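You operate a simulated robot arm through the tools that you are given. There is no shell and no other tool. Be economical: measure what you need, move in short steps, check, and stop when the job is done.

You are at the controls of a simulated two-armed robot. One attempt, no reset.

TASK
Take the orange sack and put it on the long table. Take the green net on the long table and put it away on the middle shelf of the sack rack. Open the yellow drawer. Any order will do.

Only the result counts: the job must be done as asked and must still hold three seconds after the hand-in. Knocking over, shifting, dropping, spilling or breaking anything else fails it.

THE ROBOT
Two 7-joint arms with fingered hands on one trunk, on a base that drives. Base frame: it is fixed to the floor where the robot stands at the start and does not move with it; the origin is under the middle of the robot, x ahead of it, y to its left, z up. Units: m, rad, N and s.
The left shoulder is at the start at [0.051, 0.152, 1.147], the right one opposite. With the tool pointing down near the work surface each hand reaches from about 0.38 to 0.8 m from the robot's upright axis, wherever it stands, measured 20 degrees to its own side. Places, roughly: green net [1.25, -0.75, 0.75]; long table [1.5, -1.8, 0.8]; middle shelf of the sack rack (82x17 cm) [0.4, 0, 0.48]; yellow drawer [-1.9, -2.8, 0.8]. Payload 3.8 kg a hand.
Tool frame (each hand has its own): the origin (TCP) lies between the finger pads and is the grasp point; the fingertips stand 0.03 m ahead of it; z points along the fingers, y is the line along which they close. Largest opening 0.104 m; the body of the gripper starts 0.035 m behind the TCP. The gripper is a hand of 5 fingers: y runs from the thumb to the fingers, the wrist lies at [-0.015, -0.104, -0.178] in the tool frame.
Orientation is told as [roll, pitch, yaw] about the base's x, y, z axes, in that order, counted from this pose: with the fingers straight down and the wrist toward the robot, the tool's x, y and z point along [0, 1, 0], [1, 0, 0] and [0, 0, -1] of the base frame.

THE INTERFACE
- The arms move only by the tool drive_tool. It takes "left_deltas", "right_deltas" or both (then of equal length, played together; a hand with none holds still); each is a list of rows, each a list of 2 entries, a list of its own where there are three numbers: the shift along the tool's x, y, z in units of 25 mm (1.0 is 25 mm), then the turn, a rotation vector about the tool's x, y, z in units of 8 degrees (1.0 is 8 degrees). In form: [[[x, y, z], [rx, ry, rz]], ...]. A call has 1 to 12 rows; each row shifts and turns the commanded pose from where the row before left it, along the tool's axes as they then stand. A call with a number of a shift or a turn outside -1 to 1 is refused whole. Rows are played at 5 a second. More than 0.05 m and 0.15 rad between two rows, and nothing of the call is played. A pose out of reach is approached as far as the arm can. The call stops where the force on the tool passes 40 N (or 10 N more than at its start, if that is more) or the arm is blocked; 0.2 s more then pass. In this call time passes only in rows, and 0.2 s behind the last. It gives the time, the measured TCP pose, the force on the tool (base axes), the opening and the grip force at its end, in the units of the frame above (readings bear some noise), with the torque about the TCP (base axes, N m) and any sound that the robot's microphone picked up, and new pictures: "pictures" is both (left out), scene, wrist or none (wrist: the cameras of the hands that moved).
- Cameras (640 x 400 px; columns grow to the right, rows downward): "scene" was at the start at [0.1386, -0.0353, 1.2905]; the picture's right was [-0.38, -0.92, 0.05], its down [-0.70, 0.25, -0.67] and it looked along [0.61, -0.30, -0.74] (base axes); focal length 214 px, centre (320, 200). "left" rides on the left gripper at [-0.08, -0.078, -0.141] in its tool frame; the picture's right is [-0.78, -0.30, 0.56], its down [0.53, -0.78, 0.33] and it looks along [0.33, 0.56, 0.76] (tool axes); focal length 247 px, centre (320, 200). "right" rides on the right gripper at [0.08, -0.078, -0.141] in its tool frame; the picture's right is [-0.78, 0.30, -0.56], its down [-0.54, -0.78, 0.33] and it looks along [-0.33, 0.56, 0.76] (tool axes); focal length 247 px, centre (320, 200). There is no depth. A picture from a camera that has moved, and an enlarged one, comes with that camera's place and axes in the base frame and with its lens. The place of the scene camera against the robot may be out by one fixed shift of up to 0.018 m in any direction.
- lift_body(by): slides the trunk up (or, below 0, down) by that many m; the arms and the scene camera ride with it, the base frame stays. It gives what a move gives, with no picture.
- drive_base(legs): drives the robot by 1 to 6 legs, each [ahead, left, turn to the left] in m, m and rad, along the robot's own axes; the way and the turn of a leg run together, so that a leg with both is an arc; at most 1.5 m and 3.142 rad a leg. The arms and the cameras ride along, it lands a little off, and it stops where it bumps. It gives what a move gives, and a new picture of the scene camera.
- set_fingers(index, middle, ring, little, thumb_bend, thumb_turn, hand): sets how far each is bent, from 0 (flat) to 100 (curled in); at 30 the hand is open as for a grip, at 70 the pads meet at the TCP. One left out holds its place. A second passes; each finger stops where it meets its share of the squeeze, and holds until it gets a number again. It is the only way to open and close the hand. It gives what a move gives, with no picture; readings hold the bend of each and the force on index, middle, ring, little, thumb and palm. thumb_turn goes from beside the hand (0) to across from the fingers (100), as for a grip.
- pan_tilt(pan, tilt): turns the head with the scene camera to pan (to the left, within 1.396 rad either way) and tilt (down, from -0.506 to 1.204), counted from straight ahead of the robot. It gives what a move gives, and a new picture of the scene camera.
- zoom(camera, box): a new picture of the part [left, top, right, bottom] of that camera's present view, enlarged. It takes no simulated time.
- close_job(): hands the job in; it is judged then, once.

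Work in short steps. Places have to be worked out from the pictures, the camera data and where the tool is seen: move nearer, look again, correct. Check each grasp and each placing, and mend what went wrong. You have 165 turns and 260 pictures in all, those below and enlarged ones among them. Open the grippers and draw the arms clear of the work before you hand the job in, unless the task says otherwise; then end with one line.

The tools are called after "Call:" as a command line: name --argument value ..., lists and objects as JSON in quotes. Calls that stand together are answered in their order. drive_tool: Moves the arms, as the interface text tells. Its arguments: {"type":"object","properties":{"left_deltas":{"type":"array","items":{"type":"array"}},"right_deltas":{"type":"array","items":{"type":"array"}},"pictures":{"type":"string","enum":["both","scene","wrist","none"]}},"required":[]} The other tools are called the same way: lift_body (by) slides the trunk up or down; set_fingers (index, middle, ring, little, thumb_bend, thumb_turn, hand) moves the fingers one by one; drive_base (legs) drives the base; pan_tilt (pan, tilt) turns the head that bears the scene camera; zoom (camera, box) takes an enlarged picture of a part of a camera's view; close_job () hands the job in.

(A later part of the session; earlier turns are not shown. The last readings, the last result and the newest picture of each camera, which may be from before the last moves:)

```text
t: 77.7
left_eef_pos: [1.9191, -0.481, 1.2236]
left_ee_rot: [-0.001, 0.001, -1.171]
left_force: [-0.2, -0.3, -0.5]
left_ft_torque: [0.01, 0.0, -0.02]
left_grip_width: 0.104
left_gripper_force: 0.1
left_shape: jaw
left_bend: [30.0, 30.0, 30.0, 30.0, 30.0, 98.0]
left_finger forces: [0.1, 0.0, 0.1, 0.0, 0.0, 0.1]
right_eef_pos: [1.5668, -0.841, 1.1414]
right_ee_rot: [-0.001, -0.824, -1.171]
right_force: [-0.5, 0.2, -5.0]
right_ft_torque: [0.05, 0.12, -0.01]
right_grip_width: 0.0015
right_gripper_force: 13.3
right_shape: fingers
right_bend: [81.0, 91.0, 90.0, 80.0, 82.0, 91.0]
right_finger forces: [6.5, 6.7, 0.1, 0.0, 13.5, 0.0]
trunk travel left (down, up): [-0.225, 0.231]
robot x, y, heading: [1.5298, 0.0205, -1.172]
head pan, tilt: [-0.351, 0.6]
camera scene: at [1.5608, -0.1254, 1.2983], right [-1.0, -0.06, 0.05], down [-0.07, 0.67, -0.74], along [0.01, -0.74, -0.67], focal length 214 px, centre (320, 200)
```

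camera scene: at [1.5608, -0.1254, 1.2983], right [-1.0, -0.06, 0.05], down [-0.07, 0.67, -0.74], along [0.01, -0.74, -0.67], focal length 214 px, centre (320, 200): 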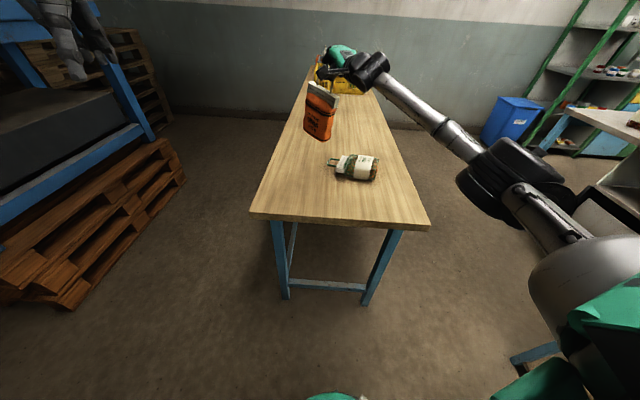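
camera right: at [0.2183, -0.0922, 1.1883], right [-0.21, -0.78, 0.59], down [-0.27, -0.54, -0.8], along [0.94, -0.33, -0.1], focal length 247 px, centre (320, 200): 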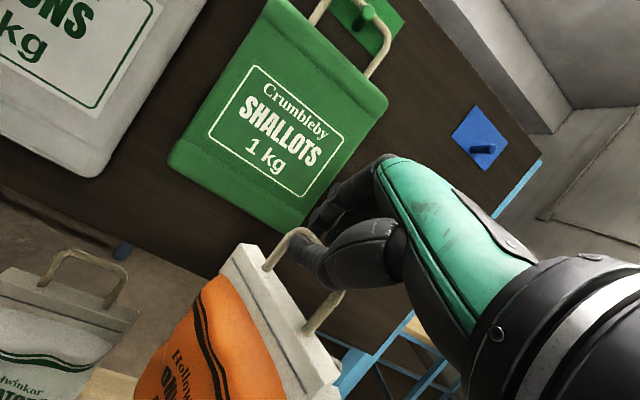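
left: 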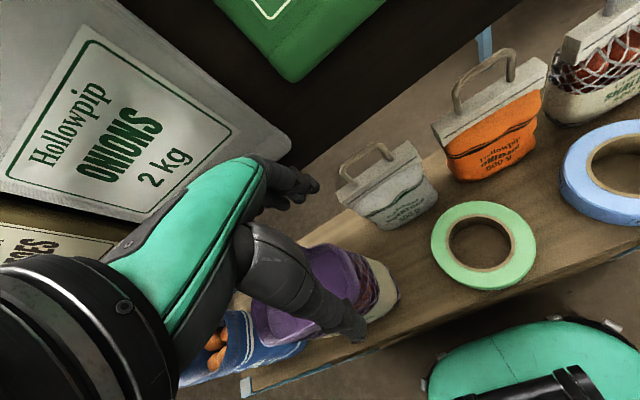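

The swing toppled the net: it now lies on the table with its handle toward +x. It is a task object, so I can still fetch it. I look closely before lowering the orange sack.

Call:
zoom --camera "scene" --box '[240, 40, 440, 165]'

Call:
zoom --camera "scene" --box '[290, 130, 410, 205]'

Call:
zoom --camera "right" --box '[0, 0, 640, 400]'

```text
3.20 times, centred on (340, 102) of scene
camera zoom: at [1.5608, -0.1254, 1.2983], right [-1.0, -0.06, 0.05], down [-0.07, 0.67, -0.74], along [0.01, -0.74, -0.67], focal length 686 px, centre (256, 512)
```

zoom: 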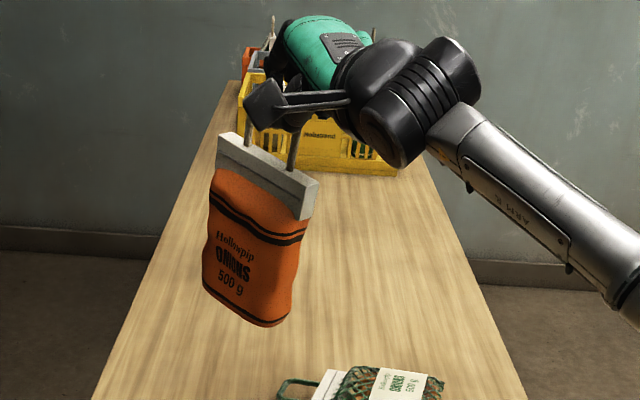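

```text
5.33 times, centred on (350, 168) of scene
camera zoom: at [1.5608, -0.1254, 1.2983], right [-1.0, -0.06, 0.05], down [-0.07, 0.67, -0.74], along [0.01, -0.74, -0.67], focal length 1144 px, centre (160, 373)
```

zoom: 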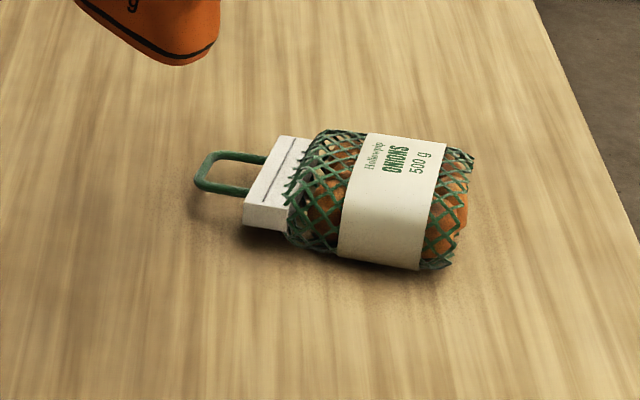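

```text
1.00 times, centred on (320, 200) of right (not enlarged: the box is as wide or as high as the picture)
camera zoom: at [1.5797, -0.6669, 1.1792], right [-0.8, -0.11, 0.6], down [-0.6, 0.05, -0.8], along [0.06, -0.99, -0.11], focal length 247 px, centre (320, 200)
```

zoom: 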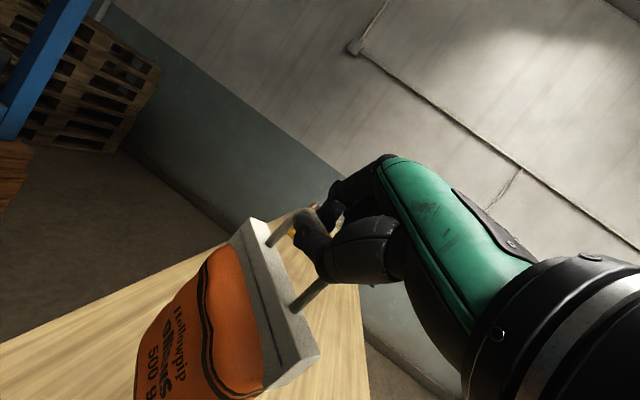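

I shift the base so the sack comes down at x about 1.67, clear of the lying net's handle, then lower the trunk.

Call:
drive_base --legs '[[0.04, 0.095, 0]]'

Call:
lift_body --by -0.13

Call:
pan_tilt --pan -0.35 --tilt 0.6

Call:
zoom --camera "scene" --box '[220, 60, 420, 185]'

```text
t: 78.5
left_eef_pos: [1.9264, -0.4827, 1.2255]
left_ee_rot: [-0.001, 0.0, -1.169]
left_force: [-0.1, 0.2, 0.4]
left_ft_torque: [0.01, 0.06, -0.02]
left_grip_width: 0.1034
left_gripper_force: 0.0
left_shape: jaw
left_bend: [30.0, 30.0, 30.0, 30.0, 30.0, 98.0]
left_finger forces: [0.0, 0.0, 0.0, 0.0, 0.0, 0.1]
right_eef_pos: [1.5756, -0.8443, 1.138]
right_ee_rot: [-0.005, -0.821, -1.167]
right_force: [-1.1, 0.1, -4.6]
right_ft_torque: [0.05, 0.11, -0.02]
right_grip_width: 0.0018
right_gripper_force: 13.1
right_shape: fingers
right_bend: [81.0, 91.0, 90.0, 80.0, 82.0, 91.0]
right_finger forces: [6.1, 6.8, 0.0, 0.1, 13.9, 0.0]
trunk travel left (down, up): [-0.225, 0.231]
robot x, y, heading: [1.5378, 0.0228, -1.165]
head pan, tilt: [-0.351, 0.6]
stopped in leg 1: the robot was blocked; the commanded pose is now the measured one
camera scene: at [1.5684, -0.1281, 1.2986], right [-1.0, -0.06, 0.05], down [-0.08, 0.67, -0.74], along [0.01, -0.74, -0.67], focal length 214 px, centre (320, 200)
```

scene: 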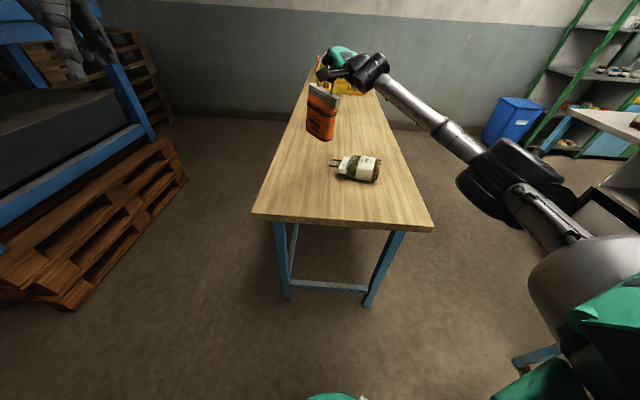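

```text
t: 80.1
left_eef_pos: [1.9264, -0.4827, 1.0965]
left_ee_rot: [0.0, 0.0, -1.168]
left_force: [0.4, 0.2, 0.3]
left_ft_torque: [0.0, 0.02, 0.0]
left_grip_width: 0.1036
left_gripper_force: 0.0
left_shape: jaw
left_bend: [30.0, 30.0, 30.0, 30.0, 30.0, 98.0]
left_finger forces: [0.1, 0.0, 0.1, 0.1, 0.0, 0.0]
right_eef_pos: [1.576, -0.8451, 1.012]
right_ee_rot: [-0.002, -0.824, -1.171]
right_force: [0.8, 0.3, -4.2]
right_ft_torque: [0.08, 0.12, 0.01]
right_grip_width: 0.0019
right_gripper_force: 13.9
right_shape: fingers
right_bend: [81.0, 91.0, 90.0, 80.0, 82.0, 91.0]
right_finger forces: [6.6, 7.3, 0.0, 0.0, 14.2, 0.0]
trunk travel left (down, up): [-0.095, 0.361]
robot x, y, heading: [1.539, 0.0173, -1.161]
head pan, tilt: [-0.351, 0.6]
```

```text
t: 80.7
left_eef_pos: [1.9272, -0.4833, 1.0952]
left_ee_rot: [0.001, 0.0, -1.167]
left_force: [0.7, -0.5, 0.3]
left_ft_torque: [0.0, -0.04, 0.01]
left_grip_width: 0.1038
left_gripper_force: 0.1
left_shape: jaw
left_bend: [30.0, 30.0, 30.0, 30.0, 30.0, 98.0]
left_finger forces: [0.1, 0.1, 0.0, 0.1, 0.1, 0.0]
right_eef_pos: [1.5762, -0.8462, 1.0102]
right_ee_rot: [-0.003, -0.824, -1.171]
right_force: [0.8, 0.5, -5.5]
right_ft_torque: [0.07, 0.1, 0.02]
right_grip_width: 0.002
right_gripper_force: 14.1
right_shape: fingers
right_bend: [81.0, 91.0, 90.0, 80.0, 82.0, 91.0]
right_finger forces: [7.1, 6.5, 0.1, 0.1, 13.7, 0.1]
trunk travel left (down, up): [-0.095, 0.361]
robot x, y, heading: [1.5378, 0.0167, -1.165]
head pan, tilt: [-0.351, 0.6]
camera scene: at [1.5998, -0.2022, 1.1251], right [-0.99, -0.07, 0.11], down [-0.13, 0.79, -0.6], along [-0.05, -0.61, -0.79], focal length 214 px, centre (320, 200)
```

scene: 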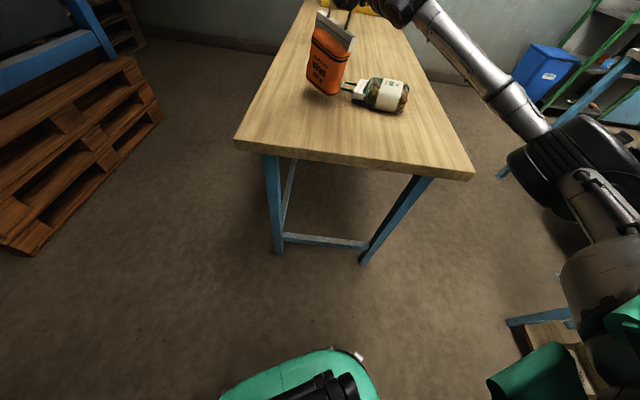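

```text
3.20 times, centred on (320, 122) of scene
camera zoom: at [1.5998, -0.2022, 1.1251], right [-0.99, -0.07, 0.11], down [-0.13, 0.79, -0.6], along [-0.05, -0.61, -0.79], focal length 686 px, centre (320, 448)
```

zoom: 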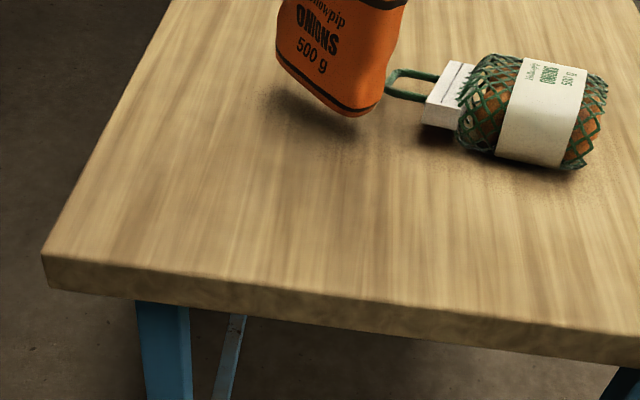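

The base is blocked on its left by the bin leg. I instead draw the hand back about 9 cm, so the sack goes down near the table's end, clear of the net.

Call:
drive_tool --right_deltas '[[[0, -0.6, -0.67], [0, 0, 0]], [[0, -0.6, -0.67], [0, 0, 0]], [[0, -0.6, -0.67], [0, 0, 0]], [[0, -0.6, -0.67], [0, 0, 0]]]' --pictures "none"

Call:
zoom --camera "scene" --box '[220, 30, 460, 180]'

```text
t: 81.7
left_eef_pos: [1.9256, -0.4822, 1.0963]
left_ee_rot: [-0.002, 0.0, -1.168]
left_force: [0.1, -0.5, 0.7]
left_ft_torque: [0.0, -0.01, -0.05]
left_grip_width: 0.1037
left_gripper_force: 0.1
left_shape: jaw
left_bend: [30.0, 30.0, 30.0, 30.0, 30.0, 98.0]
left_finger forces: [0.1, 0.1, 0.0, 0.0, 0.0, 0.0]
right_eef_pos: [1.54, -0.7613, 1.013]
right_ee_rot: [-0.003, -0.824, -1.17]
right_force: [0.4, 0.5, -5.1]
right_ft_torque: [0.07, 0.08, 0.0]
right_grip_width: 0.0022
right_gripper_force: 14.2
right_shape: fingers
right_bend: [81.0, 91.0, 90.0, 80.0, 82.0, 91.0]
right_finger forces: [7.3, 6.6, 0.1, 0.0, 13.9, 0.0]
trunk travel left (down, up): [-0.095, 0.361]
robot x, y, heading: [1.5391, 0.019, -1.161]
head pan, tilt: [-0.351, 0.6]
```

```text
2.67 times, centred on (340, 105) of scene
camera zoom: at [1.5994, -0.2016, 1.1253], right [-0.99, -0.07, 0.11], down [-0.13, 0.79, -0.6], along [-0.05, -0.61, -0.79], focal length 572 px, centre (267, 453)
```

zoom: 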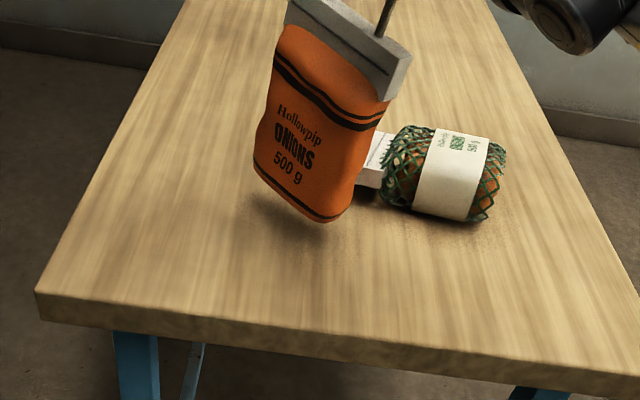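

The sack is about 5–6 cm above the table and clear of the net. I lower in small steps and watch the force.

Call:
lift_body --by -0.05

Call:
zoom --camera "scene" --box '[200, 0, 440, 150]'

```text
t: 82.7
left_eef_pos: [1.9268, -0.4832, 1.0449]
left_ee_rot: [-0.001, -0.002, -1.169]
left_force: [-0.2, 0.8, -0.2]
left_ft_torque: [-0.07, 0.0, 0.04]
left_grip_width: 0.1038
left_gripper_force: 0.0
left_shape: jaw
left_bend: [30.0, 30.0, 30.0, 30.0, 30.0, 98.0]
left_finger forces: [0.0, 0.0, 0.0, 0.0, 0.0, 0.1]
right_eef_pos: [1.5414, -0.7613, 0.9614]
right_ee_rot: [-0.004, -0.822, -1.169]
right_force: [1.8, -1.1, -0.9]
right_ft_torque: [0.0, 0.01, -0.01]
right_grip_width: 0.0052
right_gripper_force: 1.5
right_shape: fingers
right_bend: [81.0, 90.0, 90.0, 80.0, 84.0, 92.0]
right_finger forces: [0.1, 1.2, 0.1, 0.1, 1.8, 0.1]
trunk travel left (down, up): [-0.045, 0.411]
robot x, y, heading: [1.5408, 0.0154, -1.162]
head pan, tilt: [-0.351, 0.6]
```

```text
2.67 times, centred on (320, 75) of scene
camera zoom: at [1.614, -0.2347, 1.0479], right [-0.99, -0.09, 0.15], down [-0.15, 0.84, -0.52], along [-0.08, -0.54, -0.84], focal length 572 px, centre (320, 533)
```

zoom: 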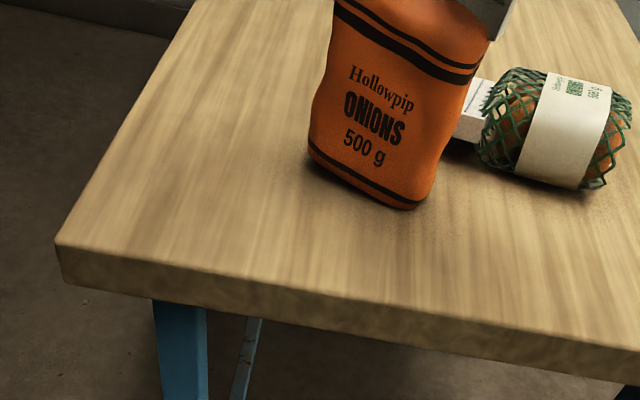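

The sack has touched down. I lower 6 mm more to free the handle within the ring, and look at its upright stand.

Call:
lift_body --by -0.006

Call:
pan_tilt --pan -0.35 --tilt 0.2

Call:
zoom --camera "right" --box '[100, 130, 500, 380]'

```text
t: 83.2
left_eef_pos: [1.9271, -0.482, 1.0397]
left_ee_rot: [0.001, 0.001, -1.168]
left_force: [-0.2, 0.2, 0.0]
left_ft_torque: [0.0, 0.01, -0.01]
left_grip_width: 0.1037
left_gripper_force: 0.1
left_shape: jaw
left_bend: [30.0, 30.0, 30.0, 30.0, 30.0, 98.0]
left_finger forces: [0.0, 0.1, 0.1, 0.1, 0.0, 0.1]
right_eef_pos: [1.541, -0.7602, 0.9585]
right_ee_rot: [-0.003, -0.827, -1.167]
right_force: [1.2, -1.0, 6.4]
right_ft_torque: [0.08, -0.09, -0.07]
right_grip_width: 0.0047
right_gripper_force: 4.1
right_shape: fingers
right_bend: [81.0, 90.0, 90.0, 80.0, 84.0, 92.0]
right_finger forces: [4.6, 0.3, 0.0, 0.0, 2.9, 0.1]
trunk travel left (down, up): [-0.039, 0.417]
robot x, y, heading: [1.5374, 0.0143, -1.169]
head pan, tilt: [-0.351, 0.6]
```

```text
t: 84.1
left_eef_pos: [1.9272, -0.4817, 1.0396]
left_ee_rot: [0.0, 0.001, -1.168]
left_force: [-0.7, 0.4, -0.2]
left_ft_torque: [0.02, 0.02, -0.04]
left_grip_width: 0.1037
left_gripper_force: 0.1
left_shape: jaw
left_bend: [30.0, 30.0, 30.0, 30.0, 30.0, 98.0]
left_finger forces: [0.0, 0.1, 0.0, 0.1, 0.0, 0.0]
right_eef_pos: [1.5407, -0.7601, 0.9567]
right_ee_rot: [-0.004, -0.825, -1.168]
right_force: [1.5, -0.4, 9.5]
right_ft_torque: [0.12, -0.11, -0.09]
right_grip_width: 0.0047
right_gripper_force: 5.1
right_shape: fingers
right_bend: [81.0, 90.0, 90.0, 80.0, 84.0, 92.0]
right_finger forces: [6.2, 0.3, 0.1, 0.0, 3.2, 0.0]
trunk travel left (down, up): [-0.039, 0.417]
robot x, y, heading: [1.5395, 0.0178, -1.17]
head pan, tilt: [-0.351, 0.201]
camera scene: at [1.6226, -0.2569, 1.0696], right [-0.98, -0.09, 0.15], down [-0.17, 0.57, -0.8], along [-0.02, -0.81, -0.58], focal length 214 px, centre (320, 200)
```

scene: 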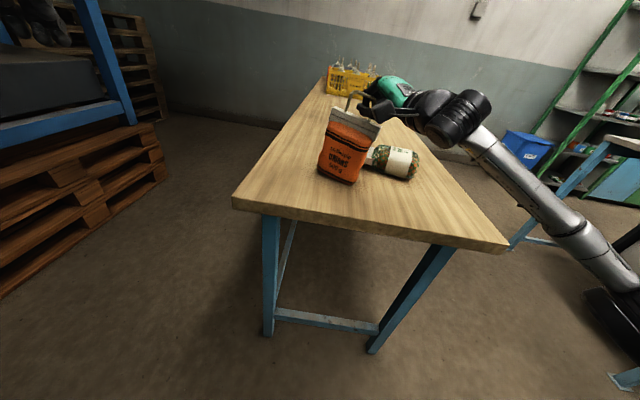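

```text
1.60 times, centred on (300, 255) of right
camera zoom: at [1.5538, -0.5862, 0.9958], right [-0.79, -0.11, 0.6], down [-0.6, 0.05, -0.8], along [0.06, -0.99, -0.11], focal length 395 px, centre (352, 112)
```

zoom: 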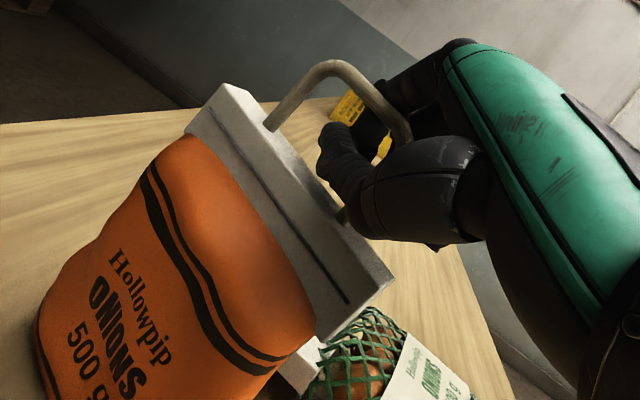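

The sack stands with about 10° of tilt, held by the index. I ease up 3 mm and open the fingers but keep the thumb.

Call:
lift_body --by 0.004

Call:
set_fingers --hand "right" --index 35 --middle 35 --ring 35 --little 35

Call:
zoom --camera "right" --box '[100, 130, 500, 380]'

Call:
zoom --camera "scene" --box '[240, 50, 440, 175]'

```text
t: 84.6
left_eef_pos: [1.9272, -0.4829, 1.0426]
left_ee_rot: [0.0, -0.001, -1.169]
left_force: [-0.3, 1.0, 0.0]
left_ft_torque: [0.01, -0.02, 0.0]
left_grip_width: 0.1037
left_gripper_force: 0.1
left_shape: jaw
left_bend: [30.0, 30.0, 30.0, 30.0, 30.0, 98.0]
left_finger forces: [0.0, 0.0, 0.0, 0.0, 0.1, 0.0]
right_eef_pos: [1.5411, -0.7617, 0.9591]
right_ee_rot: [-0.002, -0.82, -1.167]
right_force: [0.9, -1.3, 1.1]
right_ft_torque: [0.09, -0.04, -0.09]
right_grip_width: 0.0049
right_gripper_force: 2.4
right_shape: fingers
right_bend: [81.0, 90.0, 90.0, 80.0, 84.0, 92.0]
right_finger forces: [2.6, 0.4, 0.0, 0.1, 2.8, 0.0]
trunk travel left (down, up): [-0.043, 0.413]
robot x, y, heading: [1.5394, 0.0183, -1.165]
head pan, tilt: [-0.351, 0.201]
```

```text
t: 85.6
left_eef_pos: [1.928, -0.4827, 1.0425]
left_ee_rot: [0.0, 0.0, -1.169]
left_force: [0.0, -1.0, -0.2]
left_ft_torque: [0.01, -0.01, 0.0]
left_grip_width: 0.1038
left_gripper_force: 0.0
left_shape: jaw
left_bend: [30.0, 30.0, 30.0, 30.0, 30.0, 98.0]
left_finger forces: [0.0, 0.0, 0.0, 0.1, 0.0, 0.0]
right_eef_pos: [1.5398, -0.7616, 0.961]
right_ee_rot: [-0.005, -0.822, -1.167]
right_force: [1.5, -0.6, -0.8]
right_ft_torque: [0.03, 0.05, 0.0]
right_grip_width: 0.0205
right_gripper_force: 0.7
right_shape: fingers
right_bend: [35.0, 35.0, 35.0, 35.0, 90.0, 97.0]
right_finger forces: [0.1, 0.1, 0.1, 0.0, 1.8, 0.0]
trunk travel left (down, up): [-0.043, 0.413]
robot x, y, heading: [1.5391, 0.0192, -1.164]
head pan, tilt: [-0.351, 0.201]
```

```text
1.60 times, centred on (300, 255) of right
camera zoom: at [1.5538, -0.5875, 0.9983], right [-0.79, -0.11, 0.6], down [-0.6, 0.05, -0.79], along [0.06, -0.99, -0.11], focal length 395 px, centre (352, 112)
```

zoom: 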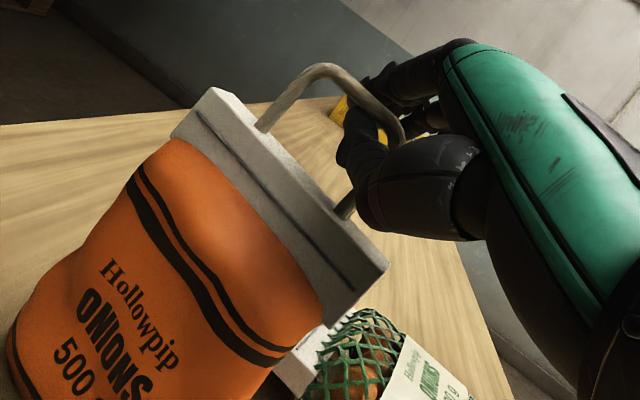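

```text
3.20 times, centred on (340, 112) of scene
camera zoom: at [1.6213, -0.2553, 1.0758], right [-0.99, -0.09, 0.15], down [-0.17, 0.57, -0.8], along [-0.01, -0.82, -0.57], focal length 686 px, centre (256, 480)
```

zoom: 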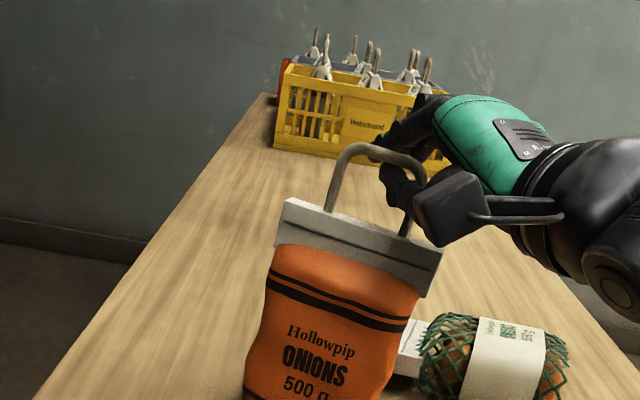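

The fingers are open and the thumb is still through the loop. I open the thumb gently.

Call:
set_fingers --hand "right" --thumb_bend 62

Call:
zoom --camera "right" --box '[100, 130, 500, 380]'

Call:
zoom --camera "scene" --box '[240, 75, 440, 200]'

```text
t: 86.6
left_eef_pos: [1.9273, -0.4808, 1.045]
left_ee_rot: [0.001, -0.002, -1.169]
left_force: [-0.8, 0.1, 0.5]
left_ft_torque: [0.0, 0.02, 0.0]
left_grip_width: 0.1037
left_gripper_force: 0.1
left_shape: jaw
left_bend: [30.0, 30.0, 30.0, 30.0, 30.0, 98.0]
left_finger forces: [0.0, 0.0, 0.0, 0.0, 0.1, 0.0]
right_eef_pos: [1.5409, -0.7596, 0.9622]
right_ee_rot: [-0.004, -0.828, -1.166]
right_force: [2.3, 0.5, 12.0]
right_ft_torque: [-0.08, -0.19, 0.07]
right_grip_width: 0.0395
right_gripper_force: 6.8
right_shape: fingers
right_bend: [35.0, 35.0, 35.0, 35.0, 74.0, 97.0]
right_finger forces: [0.0, 0.0, 0.1, 0.0, 14.0, 0.0]
trunk travel left (down, up): [-0.043, 0.413]
robot x, y, heading: [1.5387, 0.0189, -1.162]
head pan, tilt: [-0.351, 0.201]
```

```text
1.60 times, centred on (300, 255) of right
camera zoom: at [1.5539, -0.5854, 1.0007], right [-0.79, -0.11, 0.6], down [-0.6, 0.05, -0.8], along [0.06, -0.99, -0.1], focal length 395 px, centre (352, 112)
```

zoom: 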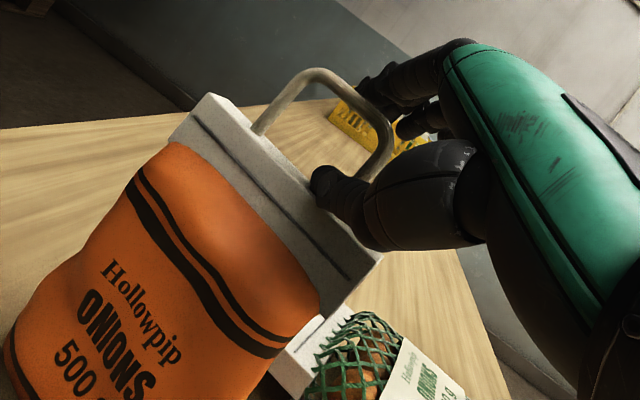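

```text
3.20 times, centred on (340, 138) of scene
camera zoom: at [1.6214, -0.2533, 1.0766], right [-0.99, -0.09, 0.15], down [-0.17, 0.57, -0.81], along [-0.01, -0.82, -0.57], focal length 686 px, centre (256, 400)
```

zoom: 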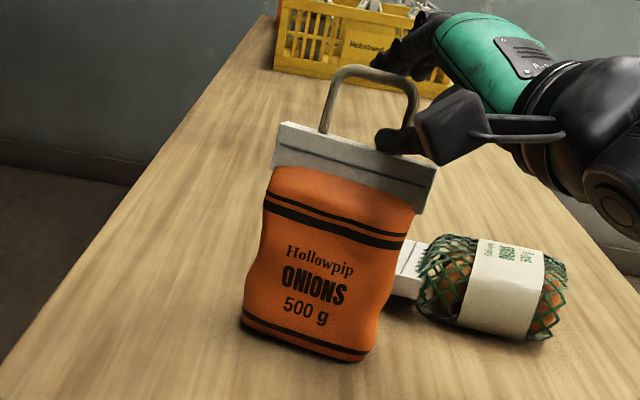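

The thumb now rests on the header, with the sack flat on the table. I raise the hand 1 cm and withdraw straight back horizontally, the thumb leaving through the loop.

Call:
drive_tool --right_deltas '[[[0, 0.3, -0.27], [0, 0, 0]], [[0, 0, 0], [0, 0, 0]]]' --pictures "none"

Call:
zoom --camera "right" --box '[100, 130, 500, 380]'

```text
t: 87.2
left_eef_pos: [1.927, -0.482, 1.0446]
left_ee_rot: [0.0, 0.0, -1.168]
left_force: [0.7, -0.1, 0.4]
left_ft_torque: [0.0, -0.02, -0.02]
left_grip_width: 0.1037
left_gripper_force: 0.1
left_shape: jaw
left_bend: [30.0, 30.0, 30.0, 30.0, 30.0, 98.0]
left_finger forces: [0.1, 0.1, 0.0, 0.1, 0.0, 0.1]
right_eef_pos: [1.541, -0.7613, 0.9717]
right_ee_rot: [-0.003, -0.823, -1.169]
right_force: [3.0, -0.6, 5.1]
right_ft_torque: [-0.03, -0.16, 0.0]
right_grip_width: 0.0462
right_gripper_force: 3.4
right_shape: fingers
right_bend: [35.0, 35.0, 35.0, 35.0, 69.0, 97.0]
right_finger forces: [0.0, 0.1, 0.0, 0.0, 6.5, 0.0]
trunk travel left (down, up): [-0.043, 0.413]
robot x, y, heading: [1.5391, 0.0176, -1.163]
head pan, tilt: [-0.351, 0.201]
```

```text
1.60 times, centred on (300, 255) of right
camera zoom: at [1.5539, -0.5869, 1.0089], right [-0.79, -0.11, 0.6], down [-0.61, 0.05, -0.79], along [0.06, -0.99, -0.11], focal length 395 px, centre (352, 112)
```

zoom: 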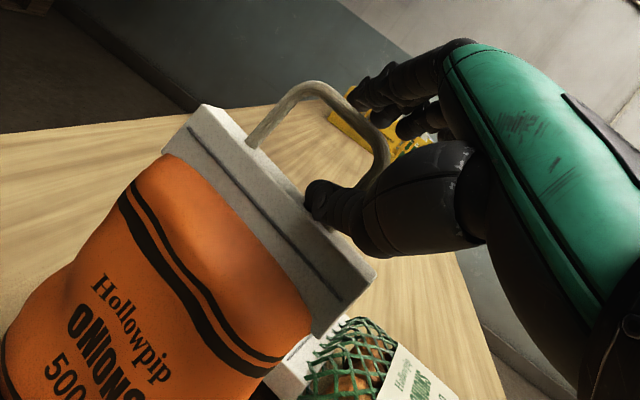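

Contact is easing. I rise another 8 mm, then retreat.

Call:
drive_tool --right_deltas '[[[0, 0.26, -0.23], [0, 0, 0]], [[0, 0.05, -0.05], [0, 0, 0]], [[0, -0.2, -0.22], [0, 0, 0]]]' --pictures "none"

Call:
zoom --camera "right" --box '[100, 130, 500, 380]'

```text
t: 88.0
left_eef_pos: [1.926, -0.4826, 1.0432]
left_ee_rot: [0.001, 0.0, -1.169]
left_force: [0.3, -0.5, 0.1]
left_ft_torque: [0.0, -0.02, -0.01]
left_grip_width: 0.1038
left_gripper_force: 0.0
left_shape: jaw
left_bend: [30.0, 30.0, 30.0, 30.0, 30.0, 98.0]
left_finger forces: [0.0, 0.1, 0.0, 0.0, 0.0, 0.0]
right_eef_pos: [1.5373, -0.7557, 0.9797]
right_ee_rot: [-0.001, -0.823, -1.169]
right_force: [1.9, -0.8, -0.5]
right_ft_torque: [-0.01, -0.05, 0.01]
right_grip_width: 0.056
right_gripper_force: 0.5
right_shape: fingers
right_bend: [35.0, 35.0, 35.0, 35.0, 62.0, 97.0]
right_finger forces: [0.0, 0.0, 0.1, 0.0, 1.3, 0.0]
trunk travel left (down, up): [-0.043, 0.413]
robot x, y, heading: [1.5323, 0.0197, -1.164]
head pan, tilt: [-0.351, 0.201]
```

```text
1.60 times, centred on (300, 255) of right
camera zoom: at [1.551, -0.5805, 1.0194], right [-0.79, -0.11, 0.6], down [-0.6, 0.05, -0.79], along [0.06, -0.99, -0.11], focal length 395 px, centre (352, 112)
```

zoom: 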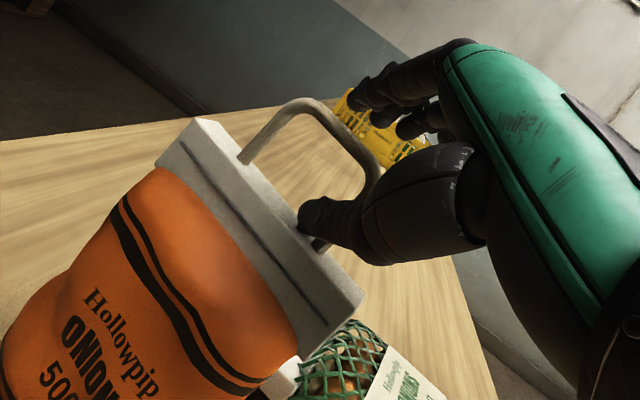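

The thumb lightly touches the handle's right leg. I nudge 5 mm left and back out.

Call:
drive_tool --right_deltas '[[[0.25, 0, 0], [0, 0, 0]], [[0, -0.4, -0.45], [0, 0, 0]], [[0, -0.4, -0.45], [0, 0, 0]]]' --pictures "none"

Call:
zoom --camera "right" --box '[100, 130, 500, 380]'

Call:
zoom --camera "scene" --box '[240, 75, 440, 200]'

```text
t: 88.8
left_eef_pos: [1.9271, -0.4826, 1.0435]
left_ee_rot: [-0.001, 0.001, -1.168]
left_force: [0.0, 0.2, 0.7]
left_ft_torque: [0.0, -0.01, 0.02]
left_grip_width: 0.1037
left_gripper_force: 0.1
left_shape: jaw
left_bend: [30.0, 30.0, 30.0, 30.0, 30.0, 98.0]
left_finger forces: [0.0, 0.0, 0.0, 0.0, 0.1, 0.0]
right_eef_pos: [1.5308, -0.7257, 0.9817]
right_ee_rot: [-0.004, -0.824, -1.168]
right_force: [0.1, 0.1, 0.4]
right_ft_torque: [-0.02, 0.01, -0.01]
right_grip_width: 0.0556
right_gripper_force: 0.1
right_shape: fingers
right_bend: [35.0, 35.0, 35.0, 35.0, 62.0, 97.0]
right_finger forces: [0.0, 0.0, 0.0, 0.0, 0.0, 0.0]
trunk travel left (down, up): [-0.043, 0.413]
robot x, y, heading: [1.5367, 0.0223, -1.165]
head pan, tilt: [-0.351, 0.201]
```

```text
1.60 times, centred on (300, 255) of right
camera zoom: at [1.5443, -0.5501, 1.0205], right [-0.79, -0.11, 0.6], down [-0.6, 0.05, -0.79], along [0.06, -0.99, -0.11], focal length 395 px, centre (352, 112)
```

zoom: 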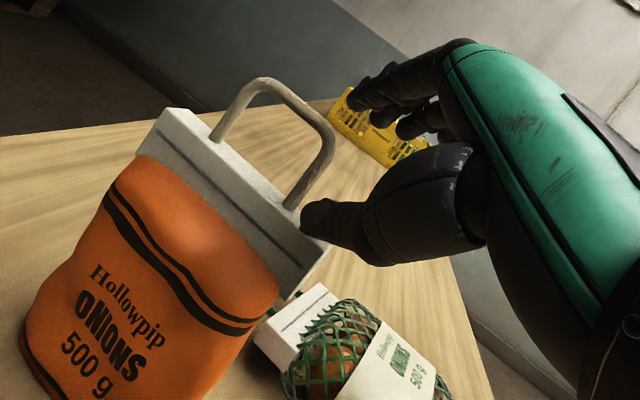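

```text
3.20 times, centred on (340, 138) of scene
camera zoom: at [1.6209, -0.2548, 1.0761], right [-0.99, -0.09, 0.15], down [-0.17, 0.57, -0.81], along [-0.01, -0.82, -0.57], focal length 686 px, centre (256, 400)
```

zoom: 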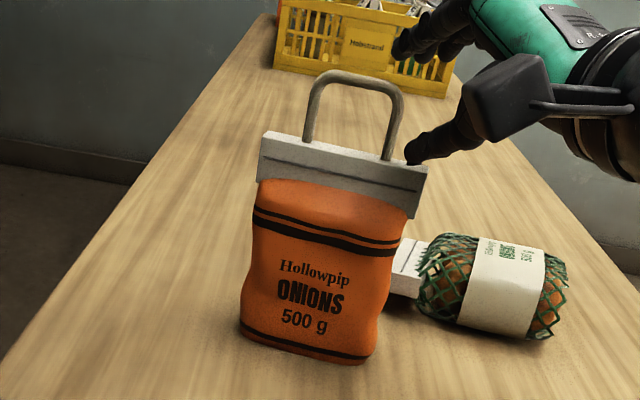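

The hand is free and the orange sack stands upright on the table. I withdraw back and up, then turn the hand to point straight down.

Call:
drive_tool --right_deltas '[[[0, -0.66, -0.74], [0, 0, 0]], [[0, -0.66, -0.74], [0, 0, 0]], [[0, -0.66, -0.74], [0, 0, 0]], [[0, -0.66, -0.74], [0, 0, 0]], [[0, 0.74, -0.67], [0, 0, 0]], [[0, 0.74, -0.67], [0, 0, 0]], [[0, 0.74, -0.67], [0, 0, 0]], [[0, 0.74, -0.67], [0, 0, 0]], [[0, 0.74, -0.67], [0, 0, 0]], [[0, 0.74, -0.67], [0, 0, 0]]]' --pictures "none"

Call:
set_fingers --hand "right" --index 30 --middle 30 --ring 30 --little 30 --thumb_bend 30

Call:
zoom --camera "scene" --box '[200, 75, 480, 250]'

```text
t: 91.0
left_eef_pos: [1.9276, -0.4828, 1.0427]
left_ee_rot: [0.0, 0.001, -1.169]
left_force: [0.0, -0.5, 0.0]
left_ft_torque: [-0.04, 0.02, 0.04]
left_grip_width: 0.1041
left_gripper_force: 0.0
left_shape: jaw
left_bend: [30.0, 30.0, 30.0, 30.0, 30.0, 98.0]
left_finger forces: [0.1, 0.0, 0.0, 0.0, 0.0, 0.1]
right_eef_pos: [1.4948, -0.6337, 1.1348]
right_ee_rot: [0.0, -0.824, -1.167]
right_force: [0.1, -0.3, 0.0]
right_ft_torque: [0.03, 0.0, -0.01]
right_grip_width: 0.0559
right_gripper_force: 0.1
right_shape: fingers
right_bend: [35.0, 35.0, 35.0, 35.0, 62.0, 97.0]
right_finger forces: [0.0, 0.0, 0.1, 0.0, 0.0, 0.1]
trunk travel left (down, up): [-0.043, 0.413]
robot x, y, heading: [1.5364, 0.0185, -1.166]
head pan, tilt: [-0.351, 0.201]
```

```text
t: 92.0
left_eef_pos: [1.9269, -0.4829, 1.0427]
left_ee_rot: [0.0, 0.001, -1.168]
left_force: [1.3, 0.1, -0.1]
left_ft_torque: [0.01, 0.01, 0.01]
left_grip_width: 0.1037
left_gripper_force: 0.0
left_shape: jaw
left_bend: [30.0, 30.0, 30.0, 30.0, 30.0, 98.0]
left_finger forces: [0.1, 0.0, 0.0, 0.0, 0.1, 0.1]
right_eef_pos: [1.4953, -0.6345, 1.1339]
right_ee_rot: [-0.004, -0.824, -1.169]
right_force: [0.4, -0.1, -0.1]
right_ft_torque: [-0.01, -0.02, 0.0]
right_grip_width: 0.1028
right_gripper_force: 0.1
right_shape: fingers
right_bend: [30.0, 30.0, 30.0, 30.0, 30.0, 97.0]
right_finger forces: [0.1, 0.0, 0.2, 0.0, 0.1, 0.0]
trunk travel left (down, up): [-0.043, 0.413]
robot x, y, heading: [1.5415, 0.0189, -1.164]
head pan, tilt: [-0.351, 0.201]
```

```text
2.29 times, centred on (340, 162) of scene
camera zoom: at [1.621, -0.2551, 1.076], right [-0.99, -0.09, 0.15], down [-0.17, 0.57, -0.81], along [-0.01, -0.82, -0.57], focal length 490 px, centre (274, 286)
```

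zoom: 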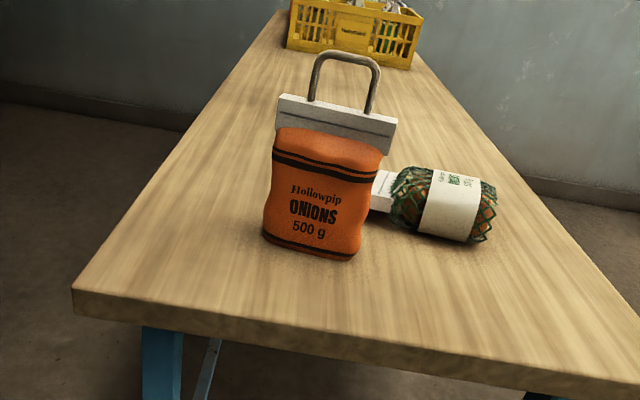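

Both sacks are as wanted for now. I bring the right hand to pointing down, then relocate to the table's near-left corner, facing diagonally, to grab the net's handle.

Call:
drive_tool --right_deltas '[[[0, 0, 0], [1, 0, 0]], [[0, 0, 0], [1, 0, 0]], [[0, 0, 0], [1, 0, 0]], [[0, 0, 0], [1, 0, 0]], [[0, 0, 0], [1, 0, 0]], [[0, 0, 0], [0.9, 0, 0]]]' --pictures "none"

Call:
drive_base --legs '[[-0.154, -0.358, 0], [0, 0, 0.516], [0.169, -0.223, 0]]'

Call:
pan_tilt --pan -0.3 --tilt 0.4

```text
t: 93.4
left_eef_pos: [1.9283, -0.4833, 1.0424]
left_ee_rot: [0.002, 0.002, -1.168]
left_force: [0.7, 0.3, -0.6]
left_ft_torque: [0.02, 0.02, 0.01]
left_grip_width: 0.1037
left_gripper_force: 0.0
left_shape: jaw
left_bend: [30.0, 30.0, 30.0, 30.0, 30.0, 98.0]
left_finger forces: [0.1, 0.0, 0.0, 0.1, 0.1, 0.0]
right_eef_pos: [1.4955, -0.6344, 1.1326]
right_ee_rot: [-0.002, 0.002, -1.169]
right_force: [0.9, -0.5, -1.1]
right_ft_torque: [0.0, -0.01, 0.04]
right_grip_width: 0.103
right_gripper_force: 0.1
right_shape: fingers
right_bend: [30.0, 30.0, 30.0, 30.0, 30.0, 97.0]
right_finger forces: [0.0, 0.0, 0.0, 0.0, 0.0, 0.1]
trunk travel left (down, up): [-0.043, 0.413]
robot x, y, heading: [1.5388, 0.0221, -1.163]
head pan, tilt: [-0.351, 0.201]
```

```text
t: 98.9
left_eef_pos: [1.7297, -0.506, 1.0431]
left_ee_rot: [-0.001, -0.001, -0.651]
left_force: [-1.0, -0.1, 0.0]
left_ft_torque: [0.02, -0.01, -0.01]
left_grip_width: 0.1036
left_gripper_force: 0.2
left_shape: jaw
left_bend: [30.0, 30.0, 30.0, 30.0, 30.0, 98.0]
left_finger forces: [0.0, 0.0, 0.0, 0.0, 0.0, 0.0]
right_eef_pos: [1.4289, -0.8514, 1.1334]
right_ee_rot: [-0.003, 0.0, -0.654]
right_force: [0.2, 0.0, 0.8]
right_ft_torque: [0.02, -0.01, 0.02]
right_grip_width: 0.1031
right_gripper_force: 0.1
right_shape: fingers
right_bend: [30.0, 30.0, 30.0, 30.0, 30.0, 97.0]
right_finger forces: [0.1, 0.1, 0.0, 0.0, 0.1, 0.0]
trunk travel left (down, up): [-0.043, 0.413]
robot x, y, heading: [1.1463, -0.2572, -0.646]
head pan, tilt: [-0.351, 0.201]
camera scene: at [1.3509, -0.4594, 1.0759], right [-0.81, -0.56, 0.15], down [-0.43, 0.41, -0.8], along [0.39, -0.72, -0.57], focal length 214 px, centre (320, 200)
```

scene: 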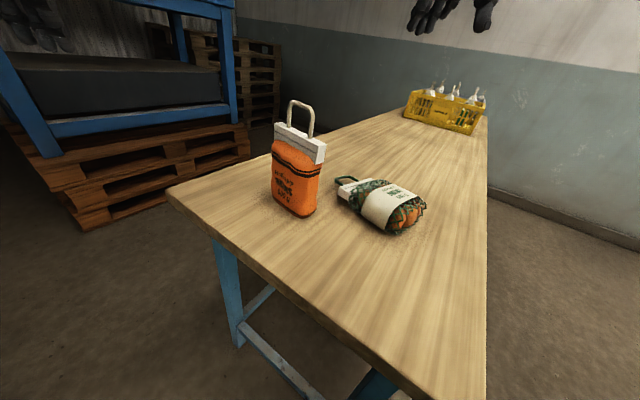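

```text
t: 99.6
left_eef_pos: [1.7304, -0.5054, 1.0429]
left_ee_rot: [0.002, 0.001, -0.651]
left_force: [0.5, 0.7, 0.1]
left_ft_torque: [-0.01, 0.02, -0.02]
left_grip_width: 0.1036
left_gripper_force: 0.0
left_shape: jaw
left_bend: [30.0, 30.0, 30.0, 30.0, 30.0, 98.0]
left_finger forces: [0.0, 0.1, 0.0, 0.0, 0.0, 0.0]
right_eef_pos: [1.4301, -0.8509, 1.1332]
right_ee_rot: [-0.002, 0.0, -0.653]
right_force: [0.8, -0.5, -0.2]
right_ft_torque: [0.0, 0.03, -0.01]
right_grip_width: 0.1031
right_gripper_force: 0.0
right_shape: fingers
right_bend: [30.0, 30.0, 30.0, 30.0, 30.0, 97.0]
right_finger forces: [0.1, 0.0, 0.0, 0.0, 0.0, 0.0]
trunk travel left (down, up): [-0.043, 0.413]
robot x, y, heading: [1.143, -0.2612, -0.646]
head pan, tilt: [-0.3, 0.4]
camera scene: at [1.3482, -0.4509, 1.0588], right [-0.79, -0.6, 0.13], down [-0.51, 0.53, -0.67], along [0.34, -0.6, -0.73], focal length 214 px, centre (320, 200)
```

scene: 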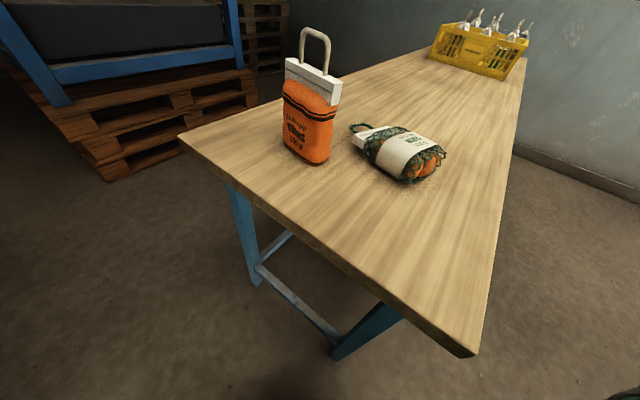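

I take close looks with the head and the right wrist camera to fix the net's place.

Call:
zoom --camera "scene" --box '[270, 80, 470, 205]'

Call:
zoom --camera "right" --box '[0, 0, 640, 400]'

```text
3.20 times, centred on (370, 142) of scene
camera zoom: at [1.3482, -0.4509, 1.0588], right [-0.79, -0.6, 0.13], down [-0.51, 0.53, -0.67], along [0.34, -0.6, -0.73], focal length 686 px, centre (160, 384)
```

zoom: 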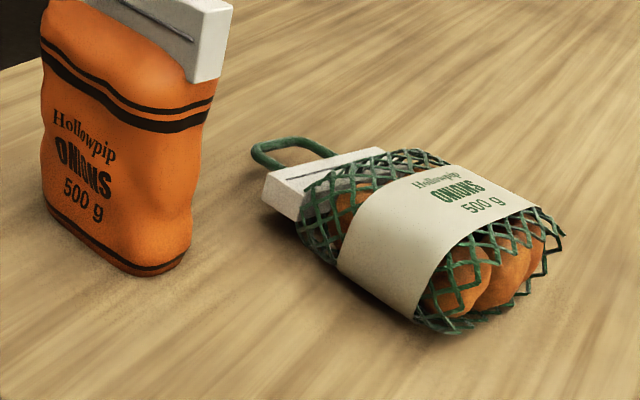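

```text
1.00 times, centred on (320, 200) of right (not enlarged: the box is as wide or as high as the picture)
camera zoom: at [1.4167, -0.7409, 1.2738], right [-0.24, -0.8, 0.56], down [-0.94, 0.05, -0.33], along [0.24, -0.6, -0.76], focal length 247 px, centre (320, 200)
```

zoom: 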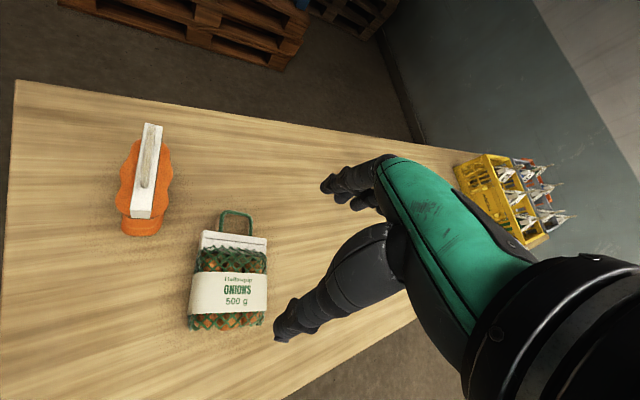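

From the wrist camera, the handle tip is at about (1.556, -0.908), the net's axis points nearly +x, and the orange sack stands at (1.57, -0.755). I set the thumb to enter the loop with the fingers outside, turn the hand, and move above the handle.

Call:
set_fingers --hand "right" --index 42 --middle 42 --ring 42 --little 42 --thumb_bend 58

Call:
drive_tool --right_deltas '[[[0, 0, 0], [0, 0, -1]], [[0, 0, 0], [0, 0, -1]], [[0, 0, 0], [0, 0, -1]], [[-0.18, 0.85, 1], [0, 0, 0]], [[-0.18, 0.85, 1], [0, 0, 0]], [[-0.18, 0.85, 1], [0, 0, 0]], [[-0.18, 0.85, 1], [0, 0, 0]], [[-0.18, 0.85, 1], [0, 0, 0]], [[-0.18, 0.85, 1], [0, 0, 0]]]' --pictures "both"

```text
t: 100.6
left_eef_pos: [1.7304, -0.506, 1.0427]
left_ee_rot: [-0.001, 0.001, -0.651]
left_force: [0.4, -0.2, -0.6]
left_ft_torque: [0.03, 0.0, 0.01]
left_grip_width: 0.1038
left_gripper_force: 0.1
left_shape: jaw
left_bend: [30.0, 30.0, 30.0, 30.0, 30.0, 98.0]
left_finger forces: [0.1, 0.0, 0.0, 0.1, 0.0, 0.1]
right_eef_pos: [1.4296, -0.8511, 1.1336]
right_ee_rot: [0.0, 0.0, -0.653]
right_force: [0.8, -0.5, 0.1]
right_ft_torque: [0.01, 0.01, 0.01]
right_grip_width: 0.0541
right_gripper_force: 0.0
right_shape: fingers
right_bend: [42.0, 42.0, 42.0, 42.0, 57.0, 97.0]
right_finger forces: [0.0, 0.0, 0.0, 0.1, 0.0, 0.0]
trunk travel left (down, up): [-0.043, 0.413]
robot x, y, heading: [1.1459, -0.2604, -0.647]
head pan, tilt: [-0.3, 0.4]
```

```text
t: 102.6
left_eef_pos: [1.7306, -0.5057, 1.0424]
left_ee_rot: [-0.001, -0.001, -0.651]
left_force: [0.2, 0.1, 0.0]
left_ft_torque: [0.02, 0.01, 0.01]
left_grip_width: 0.1038
left_gripper_force: 0.1
left_shape: jaw
left_bend: [30.0, 30.0, 30.0, 30.0, 30.0, 98.0]
left_finger forces: [0.1, 0.0, 0.1, 0.0, 0.0, 0.1]
right_eef_pos: [1.505, -0.8726, 1.0288]
right_ee_rot: [-0.03, 0.031, -0.297]
right_force: [1.2, 0.3, -0.4]
right_ft_torque: [-0.04, 0.01, 0.01]
right_grip_width: 0.0537
right_gripper_force: 0.0
right_shape: fingers
right_bend: [42.0, 42.0, 42.0, 42.0, 57.0, 98.0]
right_finger forces: [0.0, 0.1, 0.0, 0.0, 0.1, 0.1]
right hand out of reach, approached as far as the arm can: row 3, 7, 8, 9
trunk travel left (down, up): [-0.043, 0.413]
robot x, y, heading: [1.1466, -0.2623, -0.643]
head pan, tilt: [-0.3, 0.4]
camera scene: at [1.3484, -0.4512, 1.0586], right [-0.79, -0.6, 0.13], down [-0.51, 0.53, -0.67], along [0.34, -0.6, -0.73], focal length 214 px, centre (320, 200)
camera right: at [1.4596, -0.7715, 1.1701], right [0.08, -0.82, 0.57], down [-0.91, -0.29, -0.29], along [0.41, -0.5, -0.77], focal length 247 px, centre (320, 200)
```

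scene: 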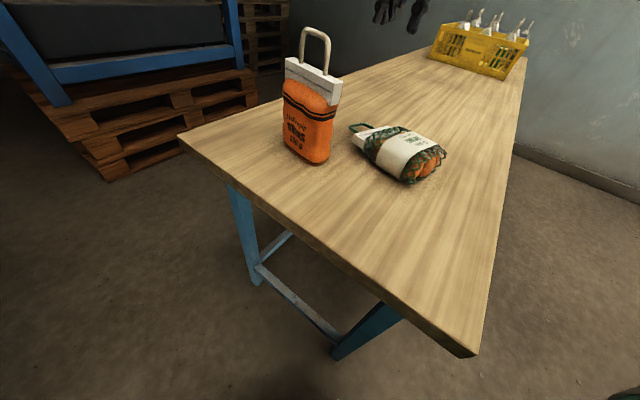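
right: 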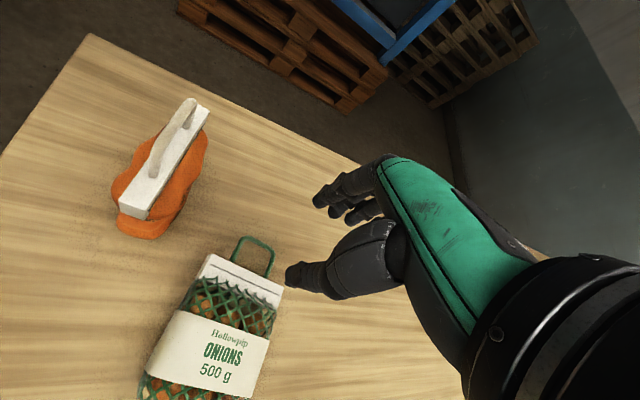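

The wrist twist is at its limit. I raise the hand, turn the base 0.25 left so less twist is needed, and re-aim.

Call:
drive_tool --right_deltas '[[[0, 0, -1], [0, 0, 0]], [[0, 0, -1], [0, 0, 0]], [[0, 0, -1], [0, 0, 0]]]' --pictures "none"

Call:
drive_base --legs '[[0, 0, 0.27]]'

```text
t: 103.4
left_eef_pos: [1.7301, -0.5048, 1.0427]
left_ee_rot: [0.0, 0.001, -0.651]
left_force: [0.0, -0.2, -0.5]
left_ft_torque: [-0.01, 0.02, -0.02]
left_grip_width: 0.1036
left_gripper_force: 0.0
left_shape: jaw
left_bend: [30.0, 30.0, 30.0, 30.0, 30.0, 98.0]
left_finger forces: [0.0, 0.0, 0.0, 0.1, 0.0, 0.0]
right_eef_pos: [1.5046, -0.8715, 1.0297]
right_ee_rot: [-0.029, 0.029, -0.296]
right_force: [0.4, -0.3, -0.5]
right_ft_torque: [0.02, -0.02, -0.02]
right_grip_width: 0.0536
right_gripper_force: 0.1
right_shape: fingers
right_bend: [42.0, 42.0, 42.0, 42.0, 57.0, 98.0]
right_finger forces: [0.1, 0.0, 0.1, 0.1, 0.0, 0.0]
right hand out of reach, approached as far as the arm can: row 1, 2, 3
trunk travel left (down, up): [-0.043, 0.413]
robot x, y, heading: [1.1466, -0.2605, -0.648]
head pan, tilt: [-0.3, 0.4]
```

```text
t: 104.7
left_eef_pos: [1.7753, -0.3398, 1.0426]
left_ee_rot: [0.001, 0.0, -0.38]
left_force: [0.0, -0.6, 0.0]
left_ft_torque: [0.01, 0.0, 0.01]
left_grip_width: 0.1035
left_gripper_force: 0.2
left_shape: jaw
left_bend: [30.0, 30.0, 30.0, 30.0, 30.0, 98.0]
left_finger forces: [0.1, 0.0, 0.0, 0.0, 0.0, 0.0]
right_eef_pos: [1.6555, -0.7543, 1.0301]
right_ee_rot: [-0.027, 0.029, -0.026]
right_force: [0.4, 0.0, -0.8]
right_ft_torque: [-0.01, 0.0, -0.01]
right_grip_width: 0.0539
right_gripper_force: 0.1
right_shape: fingers
right_bend: [42.0, 42.0, 42.0, 42.0, 57.0, 98.0]
right_finger forces: [0.0, 0.1, 0.1, 0.1, 0.0, 0.0]
trunk travel left (down, up): [-0.043, 0.413]
robot x, y, heading: [1.1438, -0.2624, -0.377]
head pan, tilt: [-0.3, 0.4]
camera scene: at [1.391, -0.3898, 1.0588], right [-0.6, -0.79, 0.13], down [-0.64, 0.38, -0.67], along [0.48, -0.48, -0.73], focal length 214 px, centre (320, 200)
```

scene: 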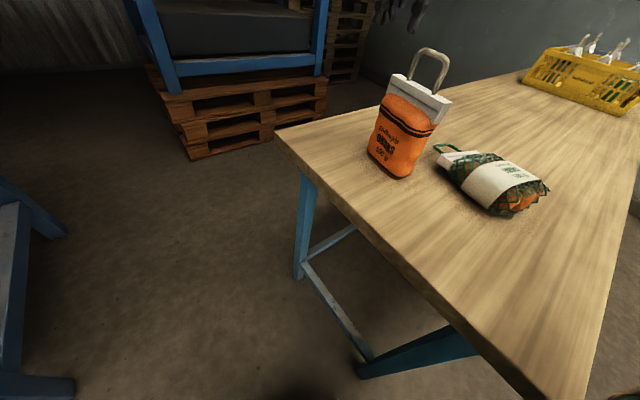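

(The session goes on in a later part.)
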